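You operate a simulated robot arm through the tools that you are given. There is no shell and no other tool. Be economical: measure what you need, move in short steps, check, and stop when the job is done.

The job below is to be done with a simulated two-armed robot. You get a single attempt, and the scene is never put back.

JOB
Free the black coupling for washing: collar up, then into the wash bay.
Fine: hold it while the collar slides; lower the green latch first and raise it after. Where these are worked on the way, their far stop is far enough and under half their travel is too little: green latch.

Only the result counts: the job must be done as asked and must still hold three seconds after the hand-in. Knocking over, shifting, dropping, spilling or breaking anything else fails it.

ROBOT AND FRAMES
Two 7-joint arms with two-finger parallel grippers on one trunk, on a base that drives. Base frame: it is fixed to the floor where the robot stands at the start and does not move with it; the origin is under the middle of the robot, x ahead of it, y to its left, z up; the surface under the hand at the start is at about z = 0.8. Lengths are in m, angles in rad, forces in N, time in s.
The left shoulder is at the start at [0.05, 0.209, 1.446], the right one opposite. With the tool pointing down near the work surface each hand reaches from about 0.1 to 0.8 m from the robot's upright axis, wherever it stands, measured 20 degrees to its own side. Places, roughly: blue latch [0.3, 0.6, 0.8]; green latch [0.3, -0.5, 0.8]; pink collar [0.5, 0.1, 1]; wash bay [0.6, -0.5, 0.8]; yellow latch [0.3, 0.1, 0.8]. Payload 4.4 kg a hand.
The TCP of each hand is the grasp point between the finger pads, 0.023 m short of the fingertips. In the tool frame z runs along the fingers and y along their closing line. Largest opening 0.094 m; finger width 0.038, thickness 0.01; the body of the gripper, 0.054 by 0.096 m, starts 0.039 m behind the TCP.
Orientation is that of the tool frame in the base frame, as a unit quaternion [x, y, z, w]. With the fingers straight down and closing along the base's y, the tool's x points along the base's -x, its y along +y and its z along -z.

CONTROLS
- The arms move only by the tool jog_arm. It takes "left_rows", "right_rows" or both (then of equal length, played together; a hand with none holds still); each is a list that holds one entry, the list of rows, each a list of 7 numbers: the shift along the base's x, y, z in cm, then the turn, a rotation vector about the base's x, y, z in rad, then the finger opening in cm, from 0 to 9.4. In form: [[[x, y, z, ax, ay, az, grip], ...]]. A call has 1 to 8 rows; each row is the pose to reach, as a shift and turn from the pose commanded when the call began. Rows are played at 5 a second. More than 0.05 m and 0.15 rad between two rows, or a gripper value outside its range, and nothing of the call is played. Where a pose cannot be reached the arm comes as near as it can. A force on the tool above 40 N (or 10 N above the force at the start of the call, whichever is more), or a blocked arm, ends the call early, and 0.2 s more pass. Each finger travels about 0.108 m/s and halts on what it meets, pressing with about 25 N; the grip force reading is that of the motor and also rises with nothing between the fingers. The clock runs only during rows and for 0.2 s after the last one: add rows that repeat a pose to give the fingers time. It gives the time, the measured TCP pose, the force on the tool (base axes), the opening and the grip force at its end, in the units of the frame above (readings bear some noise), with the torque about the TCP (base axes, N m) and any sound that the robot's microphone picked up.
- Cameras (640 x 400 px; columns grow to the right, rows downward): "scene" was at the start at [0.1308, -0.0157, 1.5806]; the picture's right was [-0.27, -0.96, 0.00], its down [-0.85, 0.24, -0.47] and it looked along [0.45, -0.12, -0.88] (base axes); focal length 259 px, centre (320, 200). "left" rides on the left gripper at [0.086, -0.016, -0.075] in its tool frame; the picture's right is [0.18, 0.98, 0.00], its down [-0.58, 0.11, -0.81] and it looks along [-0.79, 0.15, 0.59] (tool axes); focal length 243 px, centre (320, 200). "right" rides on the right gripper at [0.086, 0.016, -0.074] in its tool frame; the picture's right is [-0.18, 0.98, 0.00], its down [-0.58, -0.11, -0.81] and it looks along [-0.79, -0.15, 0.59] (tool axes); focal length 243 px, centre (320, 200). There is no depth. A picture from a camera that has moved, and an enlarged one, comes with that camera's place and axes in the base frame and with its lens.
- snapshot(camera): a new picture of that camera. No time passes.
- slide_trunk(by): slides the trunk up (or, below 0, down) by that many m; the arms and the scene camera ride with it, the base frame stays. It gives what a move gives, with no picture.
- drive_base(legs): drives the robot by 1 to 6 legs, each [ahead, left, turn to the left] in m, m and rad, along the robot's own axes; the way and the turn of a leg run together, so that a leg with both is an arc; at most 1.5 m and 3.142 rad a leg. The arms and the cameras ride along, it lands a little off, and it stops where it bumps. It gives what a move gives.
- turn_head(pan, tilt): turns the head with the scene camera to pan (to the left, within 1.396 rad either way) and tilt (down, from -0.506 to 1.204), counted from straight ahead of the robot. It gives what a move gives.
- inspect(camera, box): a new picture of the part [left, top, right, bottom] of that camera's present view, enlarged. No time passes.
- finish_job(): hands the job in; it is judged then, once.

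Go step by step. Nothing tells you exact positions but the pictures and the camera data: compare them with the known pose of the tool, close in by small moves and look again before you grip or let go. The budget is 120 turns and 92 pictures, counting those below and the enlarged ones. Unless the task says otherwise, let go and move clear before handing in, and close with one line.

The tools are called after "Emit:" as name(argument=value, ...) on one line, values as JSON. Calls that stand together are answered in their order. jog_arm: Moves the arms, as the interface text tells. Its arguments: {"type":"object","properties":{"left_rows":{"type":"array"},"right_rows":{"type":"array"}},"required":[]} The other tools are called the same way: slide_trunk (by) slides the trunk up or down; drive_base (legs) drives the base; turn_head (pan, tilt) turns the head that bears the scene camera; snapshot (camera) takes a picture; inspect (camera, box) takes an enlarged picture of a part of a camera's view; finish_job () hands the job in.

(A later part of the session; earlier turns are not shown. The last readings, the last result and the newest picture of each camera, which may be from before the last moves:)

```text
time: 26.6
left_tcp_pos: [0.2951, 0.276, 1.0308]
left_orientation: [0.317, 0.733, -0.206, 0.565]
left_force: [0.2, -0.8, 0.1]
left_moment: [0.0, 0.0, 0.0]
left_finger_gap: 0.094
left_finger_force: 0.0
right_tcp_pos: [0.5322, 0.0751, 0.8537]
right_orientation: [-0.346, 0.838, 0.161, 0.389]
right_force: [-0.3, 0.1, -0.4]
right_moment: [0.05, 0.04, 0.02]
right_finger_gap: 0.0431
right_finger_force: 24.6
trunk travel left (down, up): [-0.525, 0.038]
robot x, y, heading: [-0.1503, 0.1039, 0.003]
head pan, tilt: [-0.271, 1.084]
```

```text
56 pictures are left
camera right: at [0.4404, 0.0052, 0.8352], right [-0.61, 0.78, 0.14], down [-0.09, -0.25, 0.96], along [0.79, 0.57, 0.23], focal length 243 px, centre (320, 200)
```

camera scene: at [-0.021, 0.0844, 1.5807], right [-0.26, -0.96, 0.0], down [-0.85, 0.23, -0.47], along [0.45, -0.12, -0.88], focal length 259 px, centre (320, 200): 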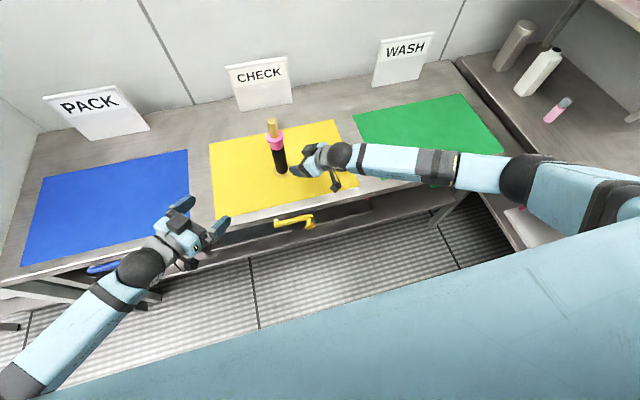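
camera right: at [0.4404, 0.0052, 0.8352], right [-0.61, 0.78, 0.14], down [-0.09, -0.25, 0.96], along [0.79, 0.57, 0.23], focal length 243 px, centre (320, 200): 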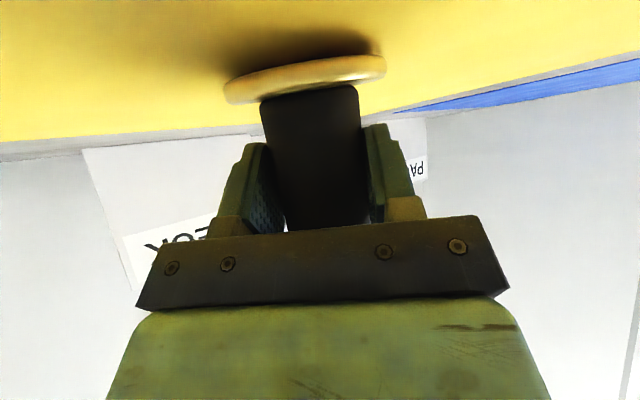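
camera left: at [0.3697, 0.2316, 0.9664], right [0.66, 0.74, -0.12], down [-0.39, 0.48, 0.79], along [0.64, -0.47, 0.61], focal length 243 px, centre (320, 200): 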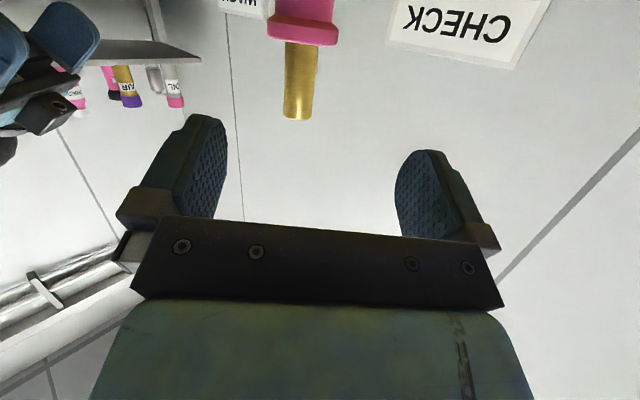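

The body is held (0.043 m across). There's a box on top of the right gripper that may come near the left fingers; I look closer.

Emit:
inspect(camera="scene", box=[255, 110, 335, 180])

Emit:
inspect(camera="scene", box=[130, 180, 250, 290])

```text
5.71 times, centred on (295, 145) of scene
camera zoom: at [-0.0199, 0.0849, 1.5806], right [-0.26, -0.96, 0.0], down [-0.85, 0.23, -0.47], along [0.45, -0.12, -0.88], focal length 1482 px, centre (463, 514)
```

zoom: 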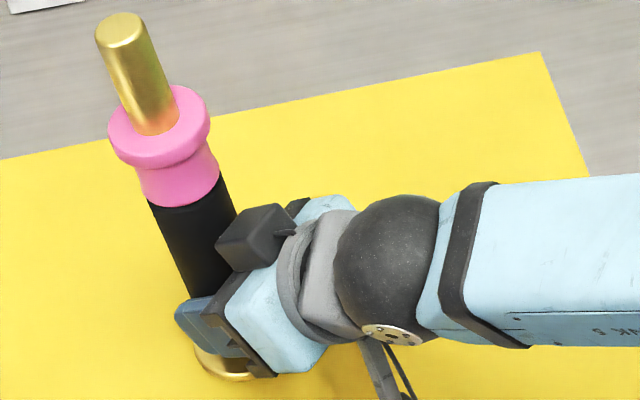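

```text
3.64 times, centred on (190, 235) of scene
camera zoom: at [-0.0199, 0.0849, 1.5806], right [-0.26, -0.96, 0.0], down [-0.85, 0.23, -0.47], along [0.45, -0.12, -0.88], focal length 943 px, centre (793, 73)
```

zoom: 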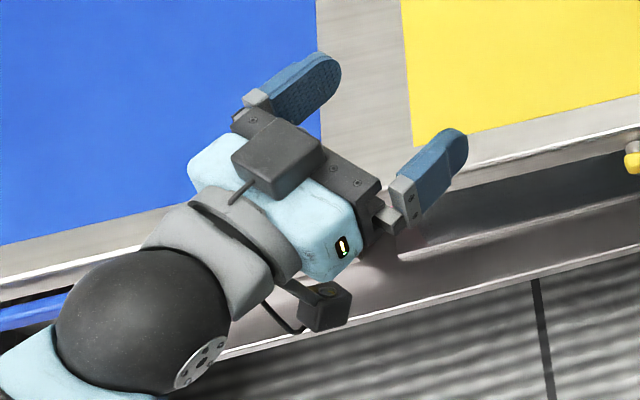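

The box on the gripper nudged the coupling into a slight (~8°) lean along the approach direction while I closed in. It's firmly held, so I'll raise it just about 1 cm and rotate it back upright in the grip.

Emit:
jog_arm(right_rows=[[[0, 0, 0.6, 0, 0, 0, 2.5], [0, 0, 1.2, 0.035, -0.035, 0, 2.5], [0, 0, 1.2, 0.07, -0.07, 0, 2.5], [0, 0, 1.2, 0.1, -0.1, 0, 2.5], [0, 0, 1.2, 0.1, -0.1, 0, 2.5]]])

Emit:
snapshot(camera="right")

Emit:
inspect(camera="scene", box=[240, 105, 320, 155])

Emit:
inspect(camera="scene", box=[240, 150, 320, 200])

```text
time: 27.8
left_tcp_pos: [0.2947, 0.2764, 1.0305]
left_orientation: [0.316, 0.734, -0.206, 0.565]
left_force: [0.4, 0.8, -0.3]
left_moment: [0.03, 0.03, -0.02]
left_finger_gap: 0.0935
left_finger_force: 0.1
right_tcp_pos: [0.5343, 0.0735, 0.8644]
right_orientation: [-0.334, 0.809, 0.185, 0.448]
right_force: [-0.1, -0.1, -3.4]
right_moment: [-0.04, 0.03, 0.02]
right_finger_gap: 0.0432
right_finger_force: 24.9
trunk travel left (down, up): [-0.525, 0.038]
robot x, y, heading: [-0.1538, 0.0982, 0.0]
head pan, tilt: [-0.271, 1.084]
```

```text
53 pictures are left
camera right: at [0.4446, 0.0069, 0.8302], right [-0.62, 0.77, 0.16], down [-0.19, -0.34, 0.92], along [0.76, 0.54, 0.36], focal length 243 px, centre (320, 200)
```

right: 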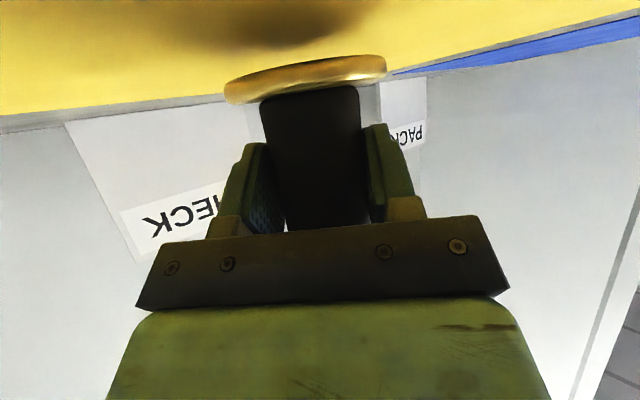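

```text
8.00 times, centred on (280, 130) of scene
camera zoom: at [-0.0193, 0.0849, 1.5805], right [-0.26, -0.96, 0.0], down [-0.85, 0.23, -0.47], along [0.45, -0.12, -0.88], focal length 2075 px, centre (640, 760)
```

zoom: 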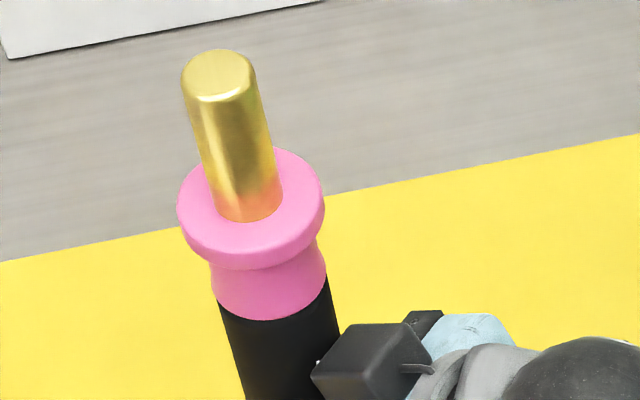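

```text
8.00 times, centred on (280, 175) of scene
camera zoom: at [-0.0193, 0.0849, 1.5805], right [-0.26, -0.96, 0.0], down [-0.85, 0.23, -0.47], along [0.45, -0.12, -0.88], focal length 2075 px, centre (640, 400)
```

zoom: 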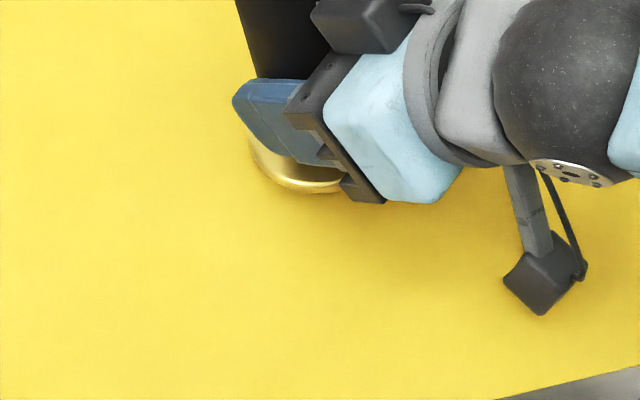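

The coupling hangs upright about 1 cm above its spot, collar flange near z 0.99–1.005. Now I bring the left hand to a pre-grasp in front of the collar, more level.

Emit:
jog_arm(left_rows=[[[4, -3, 0, 0, 0, 0, 7.2], [8, -6, -0.5, -0.035, -0.035, 0, 7.2], [11.5, -8.8, -1.5, -0.07, -0.07, 0, 7.2], [14, -10.6, -3, -0.106, -0.106, 0, 7.2], [14, -10.6, -3, -0.106, -0.106, 0, 7.2]]])

Emit:
snapshot(camera="left")

Emit:
inspect(camera="scene", box=[190, 90, 350, 200])

```text
refused: row 2 steps farther than a row can; nothing moved
```

```text
50 pictures are left
camera left: at [0.2182, 0.3342, 0.9664], right [0.66, 0.74, -0.12], down [-0.39, 0.48, 0.79], along [0.64, -0.47, 0.61], focal length 243 px, centre (320, 200)
```

left: 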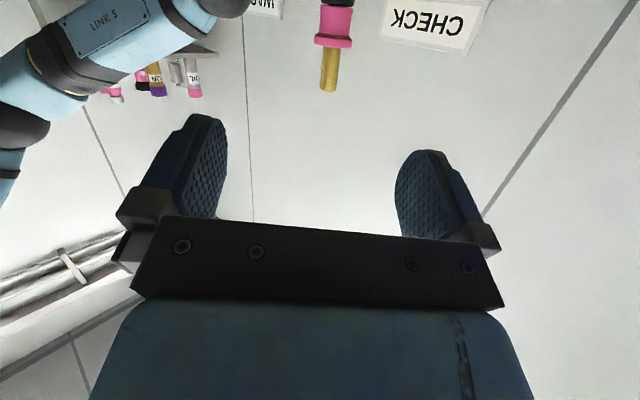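

```text
3.64 times, centred on (270, 145) of scene
camera zoom: at [-0.0193, 0.0849, 1.5805], right [-0.26, -0.96, 0.0], down [-0.85, 0.23, -0.47], along [0.45, -0.12, -0.88], focal length 943 px, centre (502, 400)
```

zoom: 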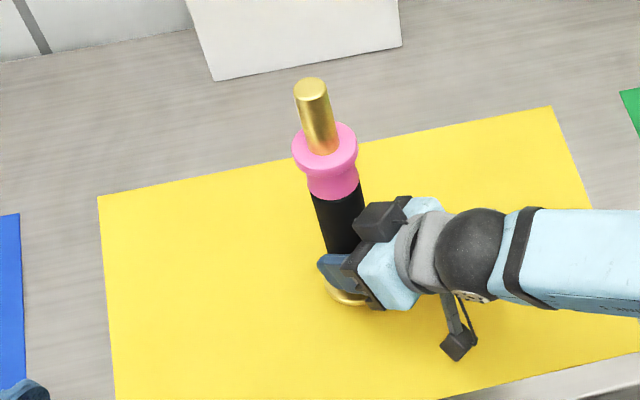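

Axis refined to (0.537, 0.080), flange top z ≈1.002. Same move with shorter rows.

Emit:
jog_arm(left_rows=[[[2.5, -2, 0, 0, 0, 0, 7.2], [5.5, -4, 0, -0.02, -0.02, 0, 7.2], [8.5, -6, -0.5, -0.04, -0.04, 0, 7.2], [11.5, -8, -1.5, -0.07, -0.07, 0, 7.2], [14, -10, -2.5, -0.106, -0.106, 0, 7.2], [15.3, -11.3, -3, -0.106, -0.106, 0, 7.2], [15.3, -11.3, -3, -0.106, -0.106, 0, 7.2]]])

Emit:
snapshot(camera="left")

Emit:
inspect(camera="scene", box=[190, 90, 350, 200])

```text
time: 29.4
left_tcp_pos: [0.45, 0.1616, 1.0017]
left_orientation: [0.296, 0.69, -0.228, 0.62]
left_force: [-0.9, 0.3, 0.5]
left_moment: [-0.01, 0.01, -0.02]
left_finger_gap: 0.0718
left_finger_force: 0.0
right_tcp_pos: [0.5339, 0.0735, 0.8648]
right_orientation: [-0.333, 0.809, 0.184, 0.448]
right_force: [0.1, -0.7, -3.6]
right_moment: [-0.05, 0.02, 0.0]
right_finger_gap: 0.0429
right_finger_force: 25.2
trunk travel left (down, up): [-0.525, 0.038]
robot x, y, heading: [-0.1519, 0.1002, 0.0]
head pan, tilt: [-0.271, 1.084]
```

```text
48 pictures are left
camera left: at [0.38, 0.2118, 0.9247], right [0.67, 0.73, -0.13], down [-0.47, 0.55, 0.69], along [0.57, -0.4, 0.72], focal length 243 px, centre (320, 200)
```

left: 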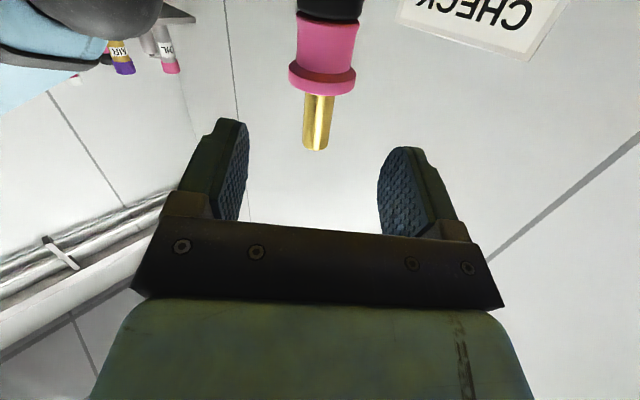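

```text
3.64 times, centred on (270, 145) of scene
camera zoom: at [-0.0197, 0.0852, 1.5806], right [-0.26, -0.96, 0.0], down [-0.85, 0.23, -0.47], along [0.45, -0.12, -0.88], focal length 943 px, centre (502, 400)
```

zoom: 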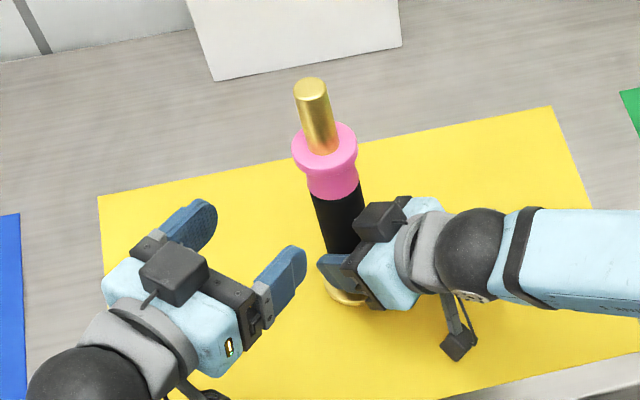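

Aligned. Advancing the left hand to straddle the collar flange at z ≈0.986.

Emit:
jog_arm(left_rows=[[[2.5, -2.2, -0.4, 0, 0, 0, 7.2], [5, -4.5, -0.8, 0, 0, 0, 7.2], [7, -6.3, -1.2, 0, 0, 0, 7.2], [8.55, -7.8, -1.55, 0, 0, 0, 7.2], [8.55, -7.8, -1.55, 0, 0, 0, 7.2]]])

Emit:
snapshot(camera="left")

Emit:
inspect(camera="scene", box=[230, 100, 330, 170])

```text
time: 30.6
left_tcp_pos: [0.534, 0.0875, 0.9854]
left_orientation: [0.297, 0.69, -0.229, 0.619]
left_force: [-0.2, -0.1, -0.3]
left_moment: [-0.02, 0.01, 0.03]
left_finger_gap: 0.0719
left_finger_force: 0.0
right_tcp_pos: [0.5338, 0.0724, 0.8641]
right_orientation: [-0.333, 0.808, 0.186, 0.448]
right_force: [-0.2, -0.3, -2.9]
right_moment: [-0.02, 0.03, -0.02]
right_finger_gap: 0.0432
right_finger_force: 25.0
trunk travel left (down, up): [-0.525, 0.038]
robot x, y, heading: [-0.1546, 0.0999, 0.004]
head pan, tilt: [-0.271, 1.084]
```

```text
46 pictures are left
camera left: at [0.4643, 0.1369, 0.9078], right [0.67, 0.73, -0.13], down [-0.47, 0.55, 0.69], along [0.57, -0.4, 0.72], focal length 243 px, centre (320, 200)
```

left: 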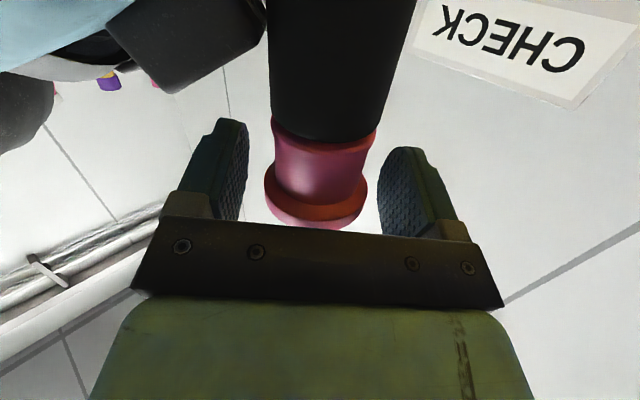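

```text
5.71 times, centred on (280, 135) of scene
camera zoom: at [-0.0199, 0.0855, 1.5806], right [-0.26, -0.96, 0.0], down [-0.85, 0.23, -0.47], along [0.45, -0.12, -0.88], focal length 1482 px, centre (549, 571)
```

zoom: 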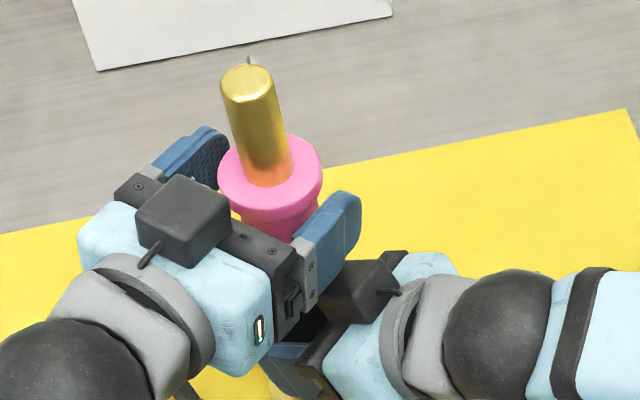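

Collar flange is between the left fingers. Closing the left hand on it.

Emit:
jog_arm(left_rows=[[[0, 0, 0, 0, 0, 0, 6], [0, 0, 0, 0, 0, 0, 5.2], [0, 0, 0, 0, 0, 0, 4.4], [0, 0, 0, 0, 0, 0, 3.8], [0, 0, 0, 0, 0, 0, 3.8]]])

Emit:
snapshot(camera="left")

Emit:
inspect(camera="scene", box=[230, 100, 330, 170])

```text
time: 31.8
left_tcp_pos: [0.534, 0.0879, 0.9852]
left_orientation: [0.297, 0.69, -0.229, 0.619]
left_force: [0.6, -0.3, 0.0]
left_moment: [0.08, -0.12, -0.06]
left_finger_gap: 0.0521
left_finger_force: 25.3
right_tcp_pos: [0.533, 0.0736, 0.8628]
right_orientation: [-0.334, 0.808, 0.186, 0.448]
right_force: [-0.9, 0.7, -3.5]
right_moment: [-0.17, 0.03, 0.08]
right_finger_gap: 0.0431
right_finger_force: 25.1
trunk travel left (down, up): [-0.525, 0.038]
robot x, y, heading: [-0.1498, 0.0981, 0.004]
head pan, tilt: [-0.271, 1.084]
```

```text
44 pictures are left
camera left: at [0.4643, 0.1367, 0.9076], right [0.67, 0.73, -0.13], down [-0.47, 0.55, 0.69], along [0.57, -0.4, 0.72], focal length 243 px, centre (320, 200)
```

left: 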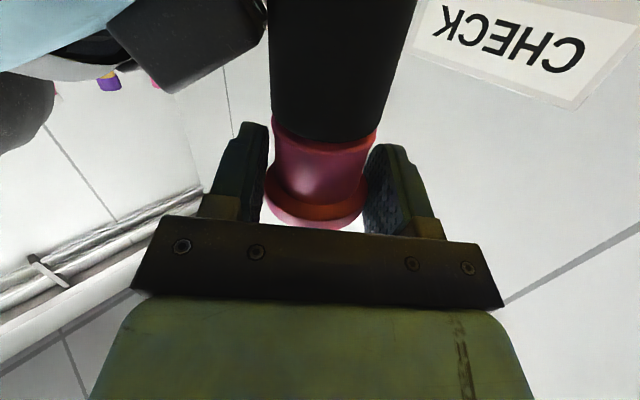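

```text
5.71 times, centred on (280, 135) of scene
camera zoom: at [-0.0194, 0.0848, 1.5805], right [-0.26, -0.96, 0.0], down [-0.85, 0.23, -0.47], along [0.45, -0.12, -0.88], focal length 1482 px, centre (549, 571)
```

zoom: 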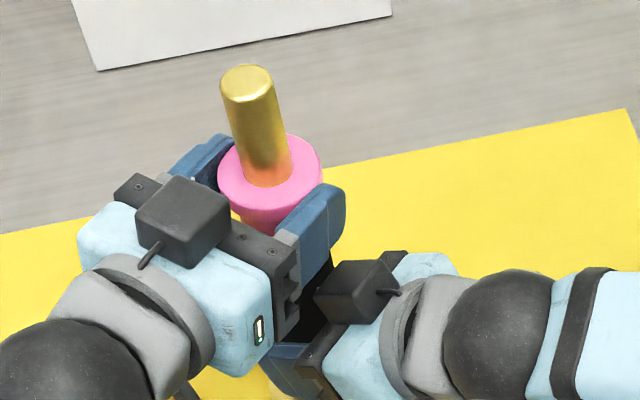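

Both are held. Now I slide the collar up gently with the left while the right holds.

Emit:
jog_arm(left_rows=[[[0, 0, 0.3, 0, 0, 0, 3.8], [0, 0, 0.6, 0, 0, 0, 3.8], [0, 0, 0.9, 0, 0, 0, 3.8], [0, 0, 1.2, 0, 0, 0, 3.8], [0, 0, 1.5, 0, 0, 0, 3.8]]])

Emit:
inspect(camera="scene", box=[230, 100, 330, 170])

Emit:
snapshot(camera="left")

```text
time: 33.0
left_tcp_pos: [0.5346, 0.0865, 0.9995]
left_orientation: [0.297, 0.69, -0.228, 0.619]
left_force: [1.3, 3.7, -0.5]
left_moment: [0.19, 0.25, 0.01]
left_finger_gap: 0.0521
left_finger_force: 25.0
right_tcp_pos: [0.5335, 0.0721, 0.8638]
right_orientation: [-0.333, 0.809, 0.185, 0.448]
right_force: [-2.3, -4.9, -0.8]
right_moment: [0.48, -0.6, 0.02]
right_finger_gap: 0.043
right_finger_force: 24.9
trunk travel left (down, up): [-0.525, 0.038]
robot x, y, heading: [-0.1509, 0.0999, 0.005]
head pan, tilt: [-0.271, 1.084]
```

```text
5.71 times, centred on (280, 135) of scene
camera zoom: at [-0.0195, 0.0848, 1.5805], right [-0.26, -0.96, 0.0], down [-0.85, 0.23, -0.47], along [0.45, -0.12, -0.88], focal length 1482 px, centre (549, 571)
```

zoom: 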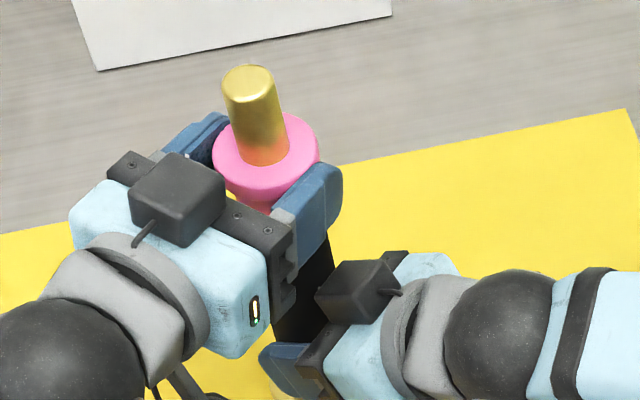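

```text
41 pictures are left
camera left: at [0.4645, 0.1362, 0.9226], right [0.67, 0.73, -0.13], down [-0.47, 0.55, 0.69], along [0.57, -0.4, 0.72], focal length 243 px, centre (320, 200)
```

left: 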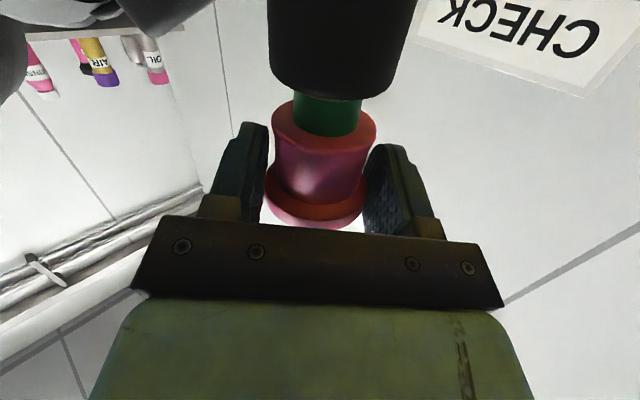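

The collar slides and a green band is revealed. Continuing gently until its stop.

Emit:
jog_arm(left_rows=[[[0, 0, 0.3, 0, 0, 0, 3.8], [0, 0, 0.6, 0, 0, 0, 3.8], [0, 0, 0.9, 0, 0, 0, 3.8], [0, 0, 0.9, 0, 0, 0, 3.8]]])

Emit:
snapshot(camera="left")

```text
time: 34.0
left_tcp_pos: [0.5338, 0.0859, 1.0097]
left_orientation: [0.296, 0.69, -0.227, 0.62]
left_force: [5.6, 9.4, -0.1]
left_moment: [0.5, 0.04, 0.07]
left_finger_gap: 0.0524
left_finger_force: 25.1
right_tcp_pos: [0.5343, 0.0735, 0.8636]
right_orientation: [-0.333, 0.809, 0.185, 0.447]
right_force: [-6.1, -10.0, -2.3]
right_moment: [1.02, -0.86, -0.03]
right_finger_gap: 0.043
right_finger_force: 25.1
trunk travel left (down, up): [-0.525, 0.038]
robot x, y, heading: [-0.1521, 0.0996, 0.004]
head pan, tilt: [-0.271, 1.084]
```

```text
40 pictures are left
camera left: at [0.4644, 0.1359, 0.9317], right [0.67, 0.73, -0.13], down [-0.47, 0.55, 0.69], along [0.57, -0.4, 0.72], focal length 243 px, centre (320, 200)
```

left: 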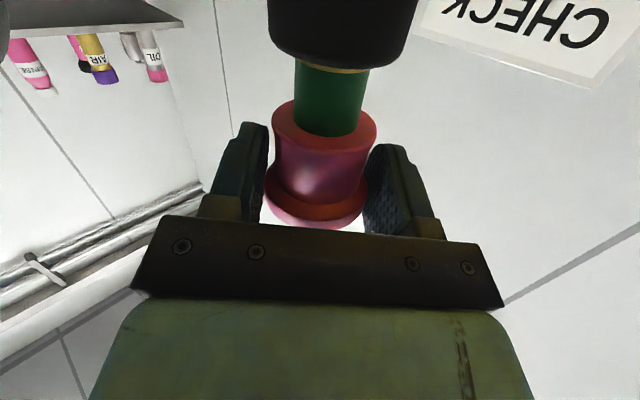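

The full green band shows now. Relieving the side load and continuing a little to feel for the stop.

Emit:
jog_arm(left_rows=[[[0.15, 0.3, 0.2, 0, 0, 0, 3.8], [0.2, 0.4, 0.5, 0, 0, 0, 3.8], [0.2, 0.4, 0.8, 0, 0, 0, 3.8], [0.2, 0.4, 1.0, 0, 0, 0, 3.8]]])

Emit:
snapshot(camera="left")

Emit:
inspect(camera="scene", box=[230, 90, 330, 190])

```text
time: 35.0
left_tcp_pos: [0.5356, 0.09, 1.0167]
left_orientation: [0.297, 0.691, -0.228, 0.619]
left_force: [-1.9, -4.1, -5.6]
left_moment: [-0.27, -0.28, -0.09]
left_finger_gap: 0.0525
left_finger_force: 24.9
right_tcp_pos: [0.5324, 0.074, 0.8656]
right_orientation: [-0.334, 0.808, 0.186, 0.449]
right_force: [1.7, 4.7, 5.8]
right_moment: [-0.42, 0.57, 0.08]
right_finger_gap: 0.0433
right_finger_force: 24.5
trunk travel left (down, up): [-0.525, 0.038]
robot x, y, heading: [-0.1538, 0.1002, 0.007]
head pan, tilt: [-0.271, 1.084]
```

```text
39 pictures are left
camera left: at [0.4654, 0.1393, 0.9401], right [0.67, 0.73, -0.13], down [-0.47, 0.55, 0.69], along [0.57, -0.4, 0.71], focal length 243 px, centre (320, 200)
```

left: 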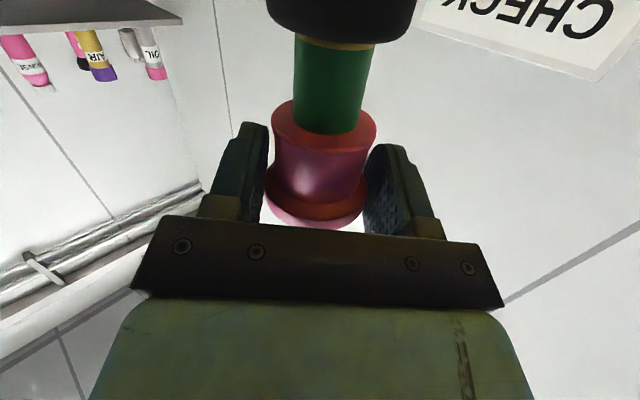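

```text
4.00 times, centred on (280, 140) of scene
camera zoom: at [-0.0194, 0.085, 1.5805], right [-0.26, -0.96, 0.0], down [-0.85, 0.23, -0.47], along [0.45, -0.12, -0.88], focal length 1037 px, centre (480, 440)
```

zoom: 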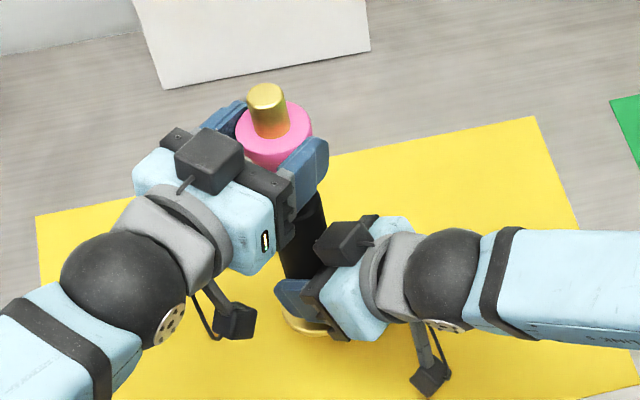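

A vertical resistance of ~9 N appears—likely the stop. A small further test.

Emit:
jog_arm(left_rows=[[[0, 0, 0.2, 0, 0, 0, 3.8], [0, 0, 0.4, 0, 0, 0, 3.8], [0, 0, 0.4, 0, 0, 0, 3.8]]])

Emit:
snapshot(camera="left")

```text
time: 35.8
left_tcp_pos: [0.5358, 0.0908, 1.0222]
left_orientation: [0.297, 0.691, -0.227, 0.618]
left_force: [1.4, -4.0, -18.0]
left_moment: [0.32, 0.06, -0.02]
left_finger_gap: 0.0524
left_finger_force: 25.0
right_tcp_pos: [0.5342, 0.0739, 0.864]
right_orientation: [-0.334, 0.808, 0.185, 0.448]
right_force: [-0.5, 4.7, 15.3]
right_moment: [-0.67, -0.25, 0.02]
right_finger_gap: 0.0432
right_finger_force: 24.8
trunk travel left (down, up): [-0.525, 0.038]
robot x, y, heading: [-0.1538, 0.1001, 0.004]
head pan, tilt: [-0.271, 1.084]
```

```text
37 pictures are left
camera left: at [0.4657, 0.1405, 0.9446], right [0.67, 0.73, -0.13], down [-0.47, 0.55, 0.69], along [0.57, -0.4, 0.71], focal length 243 px, centre (320, 200)
```

left: 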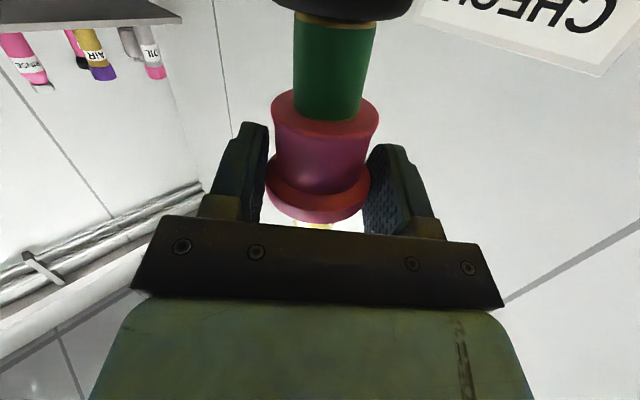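

The collar is at its stop (18 N, the fingers slip). I relax, open the left hand and draw it straight back.

Emit:
jog_arm(left_rows=[[[0, 0, -0.2, 0, 0, 0, 4.5], [0, 0, -0.2, 0, 0, 0, 6], [0, 0, -0.2, 0, 0, 0, 7.2], [-2, 1.9, 0.2, 0, 0, 0, 7.2], [-5, 4.8, 0.6, 0, 0, 0, 7.2], [-8.2, 7.8, 1, 0, 0, 0, 7.2], [-11.5, 10.8, 1.5, 0, 0, 0, 7.2], [-14.5, 14, 2, 0, 0, 0, 7.2]]])

Emit:
snapshot(camera="left")

Emit:
inspect(camera="scene", box=[200, 80, 360, 190])

```text
time: 37.6
left_tcp_pos: [0.391, 0.2335, 1.0445]
left_orientation: [0.297, 0.69, -0.229, 0.62]
left_force: [-0.8, 0.2, 0.3]
left_moment: [0.02, 0.03, -0.02]
left_finger_gap: 0.0722
left_finger_force: 0.1
right_tcp_pos: [0.532, 0.0735, 0.8642]
right_orientation: [-0.333, 0.808, 0.185, 0.449]
right_force: [0.4, -0.5, -3.0]
right_moment: [0.0, -0.03, -0.03]
right_finger_gap: 0.0433
right_finger_force: 25.5
trunk travel left (down, up): [-0.525, 0.038]
robot x, y, heading: [-0.151, 0.0975, 0.003]
head pan, tilt: [-0.271, 1.084]
```

```text
36 pictures are left
camera left: at [0.321, 0.2826, 0.9672], right [0.67, 0.73, -0.13], down [-0.47, 0.56, 0.68], along [0.57, -0.4, 0.72], focal length 243 px, centre (320, 200)
```

left: 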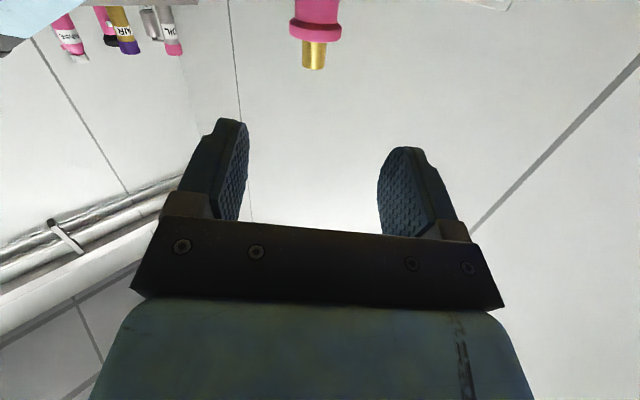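

```text
3.64 times, centred on (280, 135) of scene
camera zoom: at [-0.0204, 0.086, 1.5807], right [-0.26, -0.96, 0.0], down [-0.85, 0.23, -0.47], along [0.45, -0.12, -0.88], focal length 943 px, centre (466, 436)
```

zoom: 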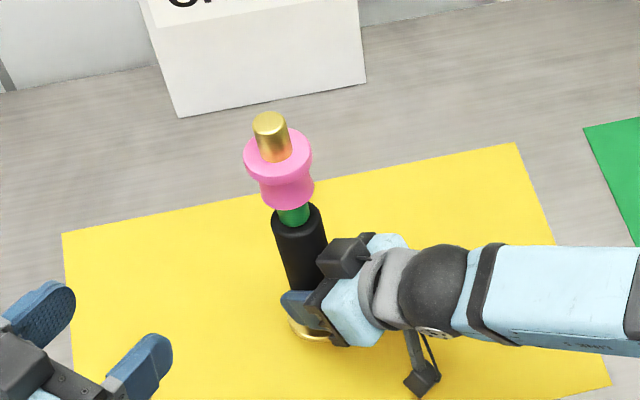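

The collar stays up, green band showing. I lift the coupling 8 cm and drive the base right 0.25 m to bring the wash bay into the right arm's range.

Emit:
jog_arm(right_rows=[[[0, 0, 2, 0, 0, 0, 2.5], [0, 0, 4, 0, 0, 0, 2.5], [0, 0, 6, 0, 0, 0, 2.5], [0, 0, 8, 0, 0, 0, 2.5], [0, 0, 8, 0, 0, 0, 2.5]]])

Emit:
drive_base(legs=[[0, -0.25, 0]])

Emit:
snapshot(camera="scene")

```text
time: 38.8
left_tcp_pos: [0.3916, 0.2319, 1.044]
left_orientation: [0.296, 0.691, -0.227, 0.619]
left_force: [0.5, 0.1, 0.4]
left_moment: [0.02, 0.01, 0.03]
left_finger_gap: 0.0719
left_finger_force: 0.0
right_tcp_pos: [0.5306, 0.0728, 0.9437]
right_orientation: [-0.333, 0.809, 0.185, 0.448]
right_force: [-0.8, 0.6, -2.9]
right_moment: [-0.01, 0.04, -0.02]
right_finger_gap: 0.0429
right_finger_force: 25.4
trunk travel left (down, up): [-0.525, 0.038]
robot x, y, heading: [-0.1484, 0.1016, 0.002]
head pan, tilt: [-0.271, 1.084]
```

```text
time: 41.6
left_tcp_pos: [0.3922, -0.0148, 1.0432]
left_orientation: [0.296, 0.69, -0.228, 0.62]
left_force: [-0.6, -0.1, -0.1]
left_moment: [-0.02, 0.02, 0.01]
left_finger_gap: 0.072
left_finger_force: 0.0
right_tcp_pos: [0.5312, -0.1737, 0.944]
right_orientation: [-0.334, 0.809, 0.185, 0.448]
right_force: [-1.2, 0.1, -2.7]
right_moment: [-0.01, -0.01, 0.01]
right_finger_gap: 0.0432
right_finger_force: 25.0
trunk travel left (down, up): [-0.525, 0.038]
robot x, y, heading: [-0.1492, -0.1528, 0.002]
head pan, tilt: [-0.271, 1.084]
```

```text
34 pictures are left
camera scene: at [-0.0182, -0.1629, 1.5805], right [-0.26, -0.97, 0.0], down [-0.85, 0.23, -0.47], along [0.45, -0.12, -0.88], focal length 259 px, centre (320, 200)
```

scene: 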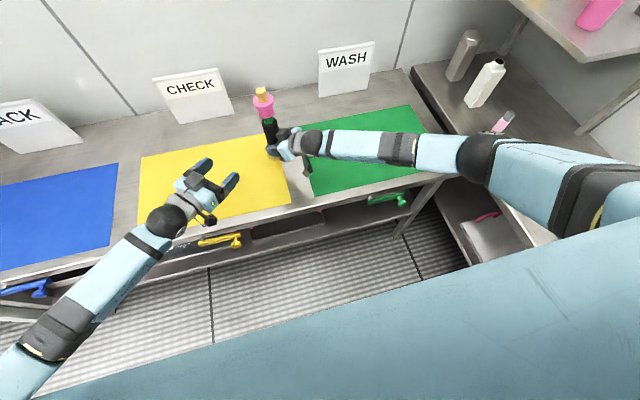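

To keep the elbow away from the bottles on the side bench, I yaw the hand to point straight ahead (about the coupling's axis) while moving right.

Emit:
jog_arm(right_rows=[[[0, 0, 0.3, 0, 0, -0.13, 2.5], [0, -1, 0.6, 0, 0, -0.26, 2.5], [0, -2.5, 1, 0, 0, -0.39, 2.5], [0, -4.5, 1, 0, 0, -0.52, 2.5], [0, -7, 1, 0, 0, -0.65, 2.5], [0, -10, 1, 0, 0, -0.785, 2.5], [0, -12, 1, 0, 0, -0.785, 2.5], [0, -12, 1, 0, 0, -0.785, 2.5]]])

Emit:
snapshot(camera="scene")

```text
time: 43.4
left_tcp_pos: [0.3924, -0.0143, 1.0439]
left_orientation: [0.295, 0.691, -0.227, 0.62]
left_force: [0.3, 0.9, -0.1]
left_moment: [0.02, 0.01, -0.02]
left_finger_gap: 0.0721
left_finger_force: 0.0
right_tcp_pos: [0.4814, -0.3357, 0.8791]
right_orientation: [-0.114, 0.868, 0.118, 0.469]
right_force: [-0.2, 0.2, -3.1]
right_moment: [0.03, 0.02, 0.0]
right_finger_gap: 0.043
right_finger_force: 25.0
right hand out of reach, approached as far as the arm can: row 2, 3, 4, 5, 6, 7, 8
trunk travel left (down, up): [-0.525, 0.038]
robot x, y, heading: [-0.1544, -0.1491, 0.002]
head pan, tilt: [-0.271, 1.084]
```

```text
33 pictures are left
camera scene: at [-0.0175, -0.1626, 1.5805], right [-0.26, -0.97, 0.0], down [-0.85, 0.23, -0.47], along [0.45, -0.12, -0.88], focal length 259 px, centre (320, 200)
```

scene: 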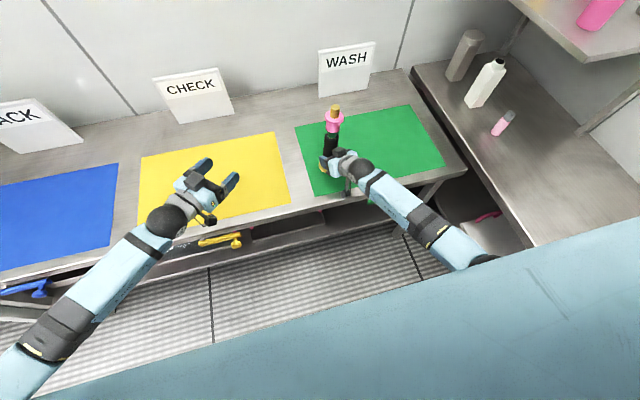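

The reach limit left the coupling at (0.48, -0.34) slightly rolled (~6°). I correct the roll and raise slightly.

Emit:
jog_arm(right_rows=[[[0, 0, 1, -0.045, -0.018, 0, 2.5], [0, 0, 2, -0.092, -0.037, 0, 2.5], [0, 0, 2, -0.092, -0.037, 0, 2.5]]])

Emit:
snapshot(camera="scene")

```text
time: 44.2
left_tcp_pos: [0.3933, -0.0158, 1.0437]
left_orientation: [0.296, 0.69, -0.228, 0.619]
left_force: [-0.1, 0.2, -0.1]
left_moment: [-0.01, -0.02, -0.01]
left_finger_gap: 0.0723
left_finger_force: 0.1
right_tcp_pos: [0.4811, -0.3356, 0.8796]
right_orientation: [-0.113, 0.868, 0.117, 0.469]
right_force: [-0.3, -0.4, -3.6]
right_moment: [0.01, 0.05, 0.0]
right_finger_gap: 0.043
right_finger_force: 25.0
right hand out of reach, approached as far as the arm can: row 1, 2, 3
trunk travel left (down, up): [-0.525, 0.038]
robot x, y, heading: [-0.1491, -0.1472, 0.007]
head pan, tilt: [-0.271, 1.084]
```

```text
32 pictures are left
camera scene: at [-0.0181, -0.163, 1.5805], right [-0.26, -0.97, 0.0], down [-0.85, 0.23, -0.47], along [0.45, -0.12, -0.88], focal length 259 px, centre (320, 200)
```

scene: 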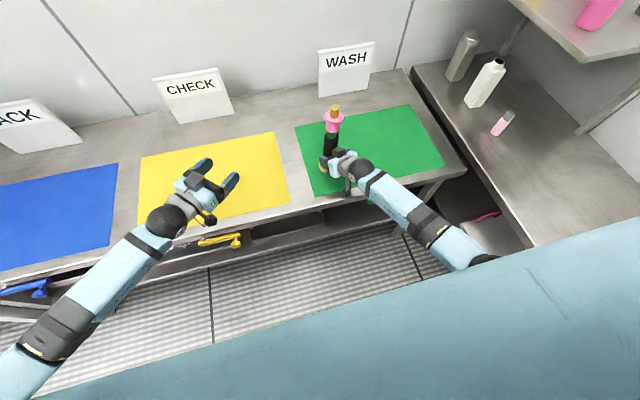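

That configuration is at a joint limit. The bottles are farther right than the elbow would go, so I yaw back toward the earlier orientation.

Emit:
jog_arm(right_rows=[[[0.5, 0, 0.5, -0.02, -0.01, 0.1, 2.5], [1, 0, 1, -0.045, -0.018, 0.2, 2.5], [1.5, 0, 1.5, -0.07, -0.028, 0.3, 2.5], [2, 0, 2, -0.088, -0.055, 0.4, 2.5], [2, 0, 2, -0.088, -0.055, 0.4, 2.5]]])

```text
time: 45.4
left_tcp_pos: [0.3923, -0.0145, 1.0448]
left_orientation: [0.296, 0.69, -0.228, 0.62]
left_force: [0.4, 0.3, -0.2]
left_moment: [-0.01, 0.01, -0.03]
left_finger_gap: 0.072
left_finger_force: 0.0
right_tcp_pos: [0.4983, -0.3361, 0.9006]
right_orientation: [-0.307, 0.819, 0.168, 0.456]
right_force: [0.2, -0.7, -2.3]
right_moment: [-0.03, 0.03, 0.01]
right_finger_gap: 0.0432
right_finger_force: 24.7
trunk travel left (down, up): [-0.525, 0.038]
robot x, y, heading: [-0.1489, -0.1494, 0.006]
head pan, tilt: [-0.271, 1.084]
```

Upright again. Moving over to the middle of the wash mat.

Emit:
jog_arm(right_rows=[[[0.8, -3, 0.5, 0, 0, 0, 2.5], [1.6, -6, 1, 0, 0, 0, 2.5], [2.3, -9, 1, 0, 0, 0, 2.5], [3, -12, 1, 0, 0, 0, 2.5], [3, -12, 1, 0, 0, 0, 2.5]]])

Emit:
snapshot(camera="scene")

Emit:
snapshot(camera="right")

```text
time: 46.6
left_tcp_pos: [0.3929, -0.0142, 1.0449]
left_orientation: [0.296, 0.691, -0.227, 0.62]
left_force: [-0.1, 0.6, 0.4]
left_moment: [0.03, 0.0, -0.01]
left_finger_gap: 0.072
left_finger_force: 0.1
right_tcp_pos: [0.5288, -0.4585, 0.913]
right_orientation: [-0.308, 0.819, 0.167, 0.454]
right_force: [0.3, 0.9, -3.8]
right_moment: [-0.02, 0.0, 0.01]
right_finger_gap: 0.0432
right_finger_force: 24.6
trunk travel left (down, up): [-0.525, 0.038]
robot x, y, heading: [-0.1493, -0.1463, 0.006]
head pan, tilt: [-0.271, 1.084]
```

```text
31 pictures are left
camera scene: at [-0.0183, -0.1628, 1.5806], right [-0.26, -0.97, 0.0], down [-0.85, 0.23, -0.47], along [0.45, -0.12, -0.88], focal length 259 px, centre (320, 200)
```

scene: 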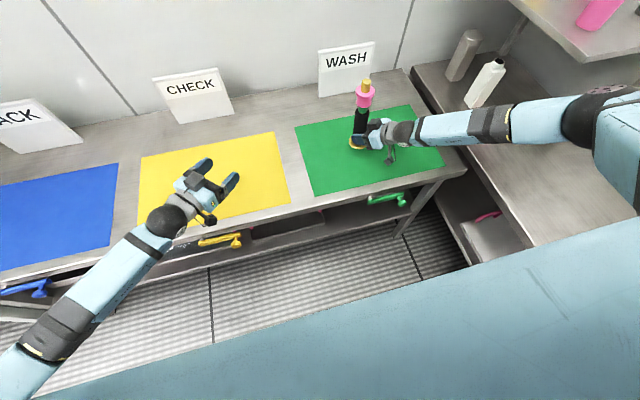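

```text
30 pictures are left
camera right: at [0.4354, -0.5192, 0.8791], right [-0.57, 0.81, 0.15], down [-0.22, -0.32, 0.92], along [0.79, 0.49, 0.36], focal length 243 px, centre (320, 200)
```

right: 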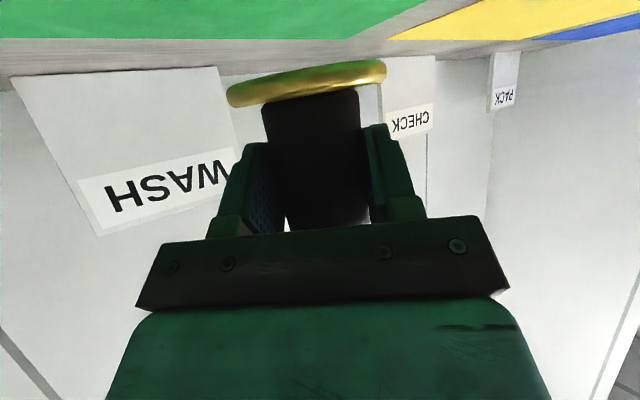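

Over the wash mat at (0.53, -0.46), upright. Lowering gradually while watching force.

Emit:
jog_arm(right_rows=[[[0, 0, -2, 0, 0, 0, 2.5], [0, 0, -4, 0, 0, 0, 2.5], [0, 0, -5, 0, 0, 0, 2.5], [0, 0, -5.3, 0, 0, 0, 2.5], [0, 0, -5.6, 0, 0, 0, 2.5]]])

Emit:
snapshot(camera="right")

Emit:
inspect(camera="scene", box=[330, 110, 410, 180])

```text
time: 47.8
left_tcp_pos: [0.3923, -0.0139, 1.0455]
left_orientation: [0.295, 0.691, -0.226, 0.62]
left_force: [0.0, 0.0, -1.3]
left_moment: [0.01, 0.01, 0.01]
left_finger_gap: 0.0721
left_finger_force: 0.1
right_tcp_pos: [0.5297, -0.4554, 0.8575]
right_orientation: [-0.308, 0.819, 0.167, 0.455]
right_force: [-0.9, -0.8, 5.7]
right_moment: [-0.71, 1.02, -0.04]
right_finger_gap: 0.0432
right_finger_force: 25.5
trunk travel left (down, up): [-0.525, 0.038]
robot x, y, heading: [-0.1503, -0.1468, 0.005]
head pan, tilt: [-0.271, 1.084]
```

```text
29 pictures are left
camera right: at [0.4363, -0.5159, 0.8236], right [-0.57, 0.81, 0.15], down [-0.22, -0.32, 0.92], along [0.79, 0.49, 0.36], focal length 243 px, centre (320, 200)
```

right: 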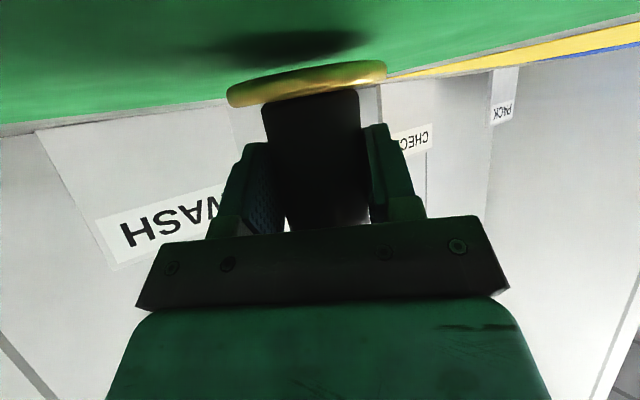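

```text
5.71 times, centred on (370, 145) of scene
camera zoom: at [-0.0194, -0.1625, 1.5808], right [-0.26, -0.97, 0.0], down [-0.85, 0.23, -0.47], along [0.45, -0.12, -0.88], focal length 1482 px, centre (34, 514)
```

zoom: 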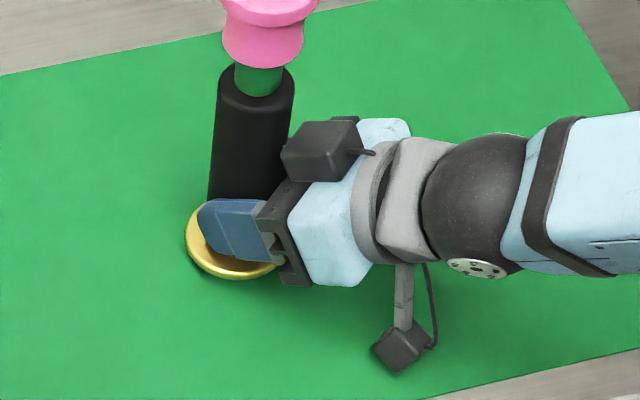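

The wrist camera touched the bench before the disc did (disc ~7 mm up). I'll raise slightly, pitch 4° so the camera clears, and set the disc's far edge down; it then rocks upright as I withdraw.

Emit:
jog_arm(right_rows=[[[0, 0, 0.6, 0, 0, 0, 2.5], [0, 0, 0.6, -0.025, 0.028, 0, 2.5], [0, 0, 0.6, -0.05, 0.058, 0, 2.5], [0, 0, 0.2, -0.05, 0.058, 0, 2.5], [0, 0, -0.1, -0.05, 0.058, 0, 2.5], [0, 0, -0.3, -0.05, 0.058, 0, 2.5], [0, 0, -0.5, -0.05, 0.058, 0, 2.5]]])

Emit:
snapshot(camera="right")

```text
time: 49.4
left_tcp_pos: [0.3921, -0.0156, 1.0443]
left_orientation: [0.296, 0.691, -0.227, 0.62]
left_force: [0.0, 0.2, 0.2]
left_moment: [0.0, -0.02, 0.02]
left_finger_gap: 0.0719
left_finger_force: 0.1
right_tcp_pos: [0.5293, -0.4562, 0.8495]
right_orientation: [-0.313, 0.836, 0.155, 0.424]
right_force: [-0.6, -0.5, 1.2]
right_moment: [0.06, -0.02, 0.01]
right_finger_gap: 0.0432
right_finger_force: 24.7
trunk travel left (down, up): [-0.525, 0.038]
robot x, y, heading: [-0.1486, -0.1457, 0.009]
head pan, tilt: [-0.271, 1.084]
```

```text
27 pictures are left
camera right: at [0.4349, -0.5181, 0.8254], right [-0.56, 0.81, 0.14], down [-0.16, -0.28, 0.95], along [0.81, 0.51, 0.29], focal length 243 px, centre (320, 200)
```

right: 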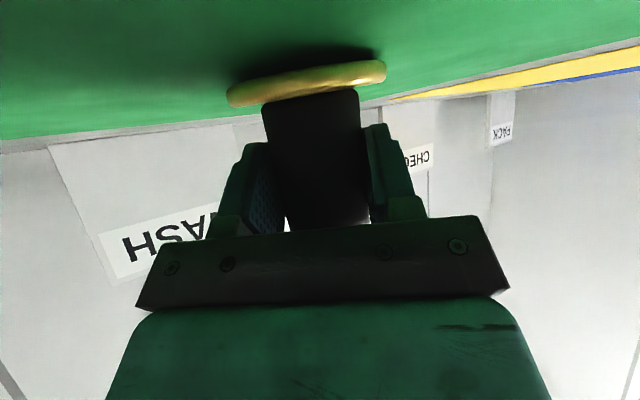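

The disc's edge now rests on the mat (weight taken). Opening the right fingers gently.

Emit:
jog_arm(right_rows=[[[0, 0, 0, 0, 0, 0, 4.2], [0, 0, 0, 0, 0, 0, 4.6], [0, 0, 0, 0, 0, 0, 5.2], [0, 0, 0, 0, 0, 0, 6], [0, 0, 0, 0, 0, 0, 6.6], [0, 0, 0, 0, 0, 0, 6.6]]])

Emit:
snapshot(camera="right")

Emit:
inspect(camera="scene", box=[310, 70, 430, 180])

```text
time: 50.8
left_tcp_pos: [0.3936, -0.0154, 1.0451]
left_orientation: [0.296, 0.691, -0.227, 0.619]
left_force: [-1.3, 0.3, 0.4]
left_moment: [-0.03, -0.02, 0.01]
left_finger_gap: 0.0719
left_finger_force: 0.1
right_tcp_pos: [0.5275, -0.4559, 0.85]
right_orientation: [-0.313, 0.836, 0.155, 0.424]
right_force: [-1.1, -0.6, -0.6]
right_moment: [0.0, -0.04, 0.0]
right_finger_gap: 0.0659
right_finger_force: 0.1
trunk travel left (down, up): [-0.525, 0.038]
robot x, y, heading: [-0.1481, -0.1474, 0.002]
head pan, tilt: [-0.271, 1.084]
```

```text
26 pictures are left
camera right: at [0.4347, -0.5181, 0.8249], right [-0.56, 0.81, 0.14], down [-0.16, -0.28, 0.95], along [0.81, 0.51, 0.29], focal length 243 px, centre (320, 200)
```

right: 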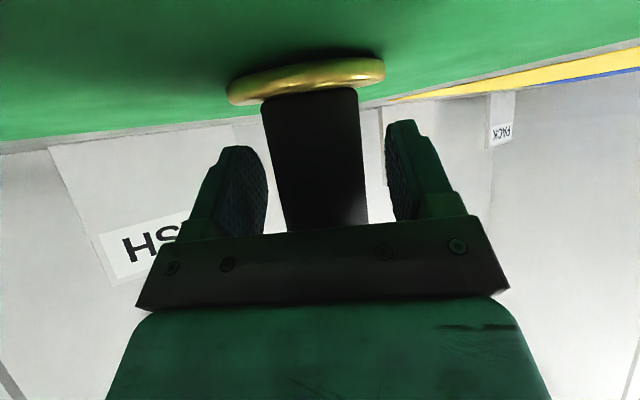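

```text
3.64 times, centred on (370, 125) of scene
camera zoom: at [-0.0187, -0.1631, 1.5806], right [-0.26, -0.97, 0.0], down [-0.85, 0.23, -0.47], along [0.45, -0.12, -0.88], focal length 943 px, centre (138, 473)
```

zoom: 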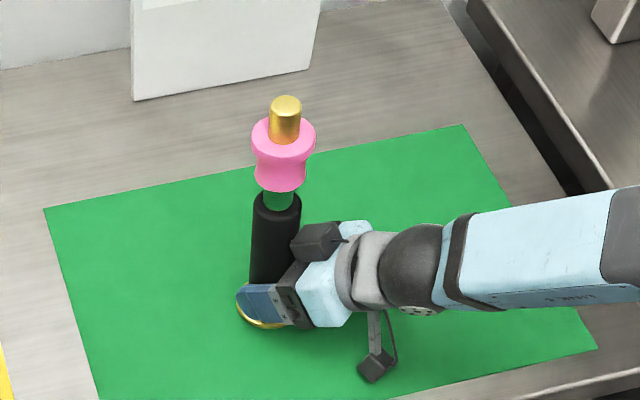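

Released; the box still props it slightly. I withdraw slowly and horizontally so the coupling eases upright.

Emit:
jog_arm(right_rows=[[[-0.2, -0.17, 0, 0, 0, 0, 6.8], [-0.4, -0.34, 0, 0, 0, 0, 6.8], [-0.6, -0.5, 0, 0, 0, 0, 6.8], [-0.8, -0.68, 0, 0, 0, 0, 6.8], [-1, -0.85, 0, 0, 0, 0, 6.8], [-1.2, -1.03, 0.1, 0, 0, 0, 6.8], [-1.5, -1.3, 0.2, 0, 0, 0, 6.8], [-1.5, -1.3, 0.2, 0, 0, 0, 6.8]]])

Emit:
inspect(camera="scene", box=[310, 70, 430, 180])

Emit:
snapshot(camera="right")

```text
time: 52.6
left_tcp_pos: [0.393, -0.0152, 1.0426]
left_orientation: [0.296, 0.69, -0.228, 0.619]
left_force: [-0.4, 0.5, -1.1]
left_moment: [-0.02, 0.01, 0.02]
left_finger_gap: 0.0724
left_finger_force: 0.1
right_tcp_pos: [0.5148, -0.4709, 0.8529]
right_orientation: [-0.314, 0.836, 0.156, 0.423]
right_force: [-1.2, 0.0, -0.2]
right_moment: [-0.01, 0.0, -0.01]
right_finger_gap: 0.068
right_finger_force: 0.1
trunk travel left (down, up): [-0.525, 0.038]
robot x, y, heading: [-0.1485, -0.1472, 0.007]
head pan, tilt: [-0.271, 1.084]
```

```text
3.64 times, centred on (370, 125) of scene
camera zoom: at [-0.0186, -0.1629, 1.5806], right [-0.26, -0.97, 0.0], down [-0.85, 0.23, -0.47], along [0.45, -0.12, -0.88], focal length 943 px, centre (138, 473)
```

zoom: 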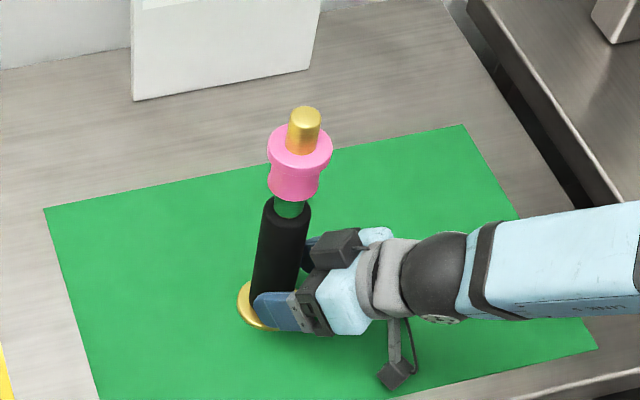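

```text
23 pictures are left
camera right: at [0.4201, -0.5316, 0.8272], right [-0.56, 0.81, 0.14], down [-0.16, -0.28, 0.95], along [0.81, 0.51, 0.29], focal length 243 px, centre (320, 200)
```

right: 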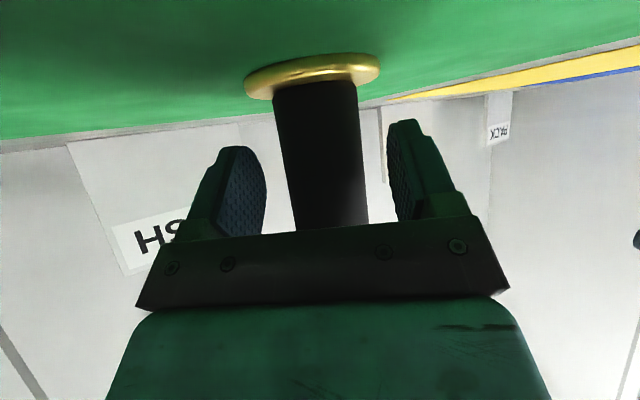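

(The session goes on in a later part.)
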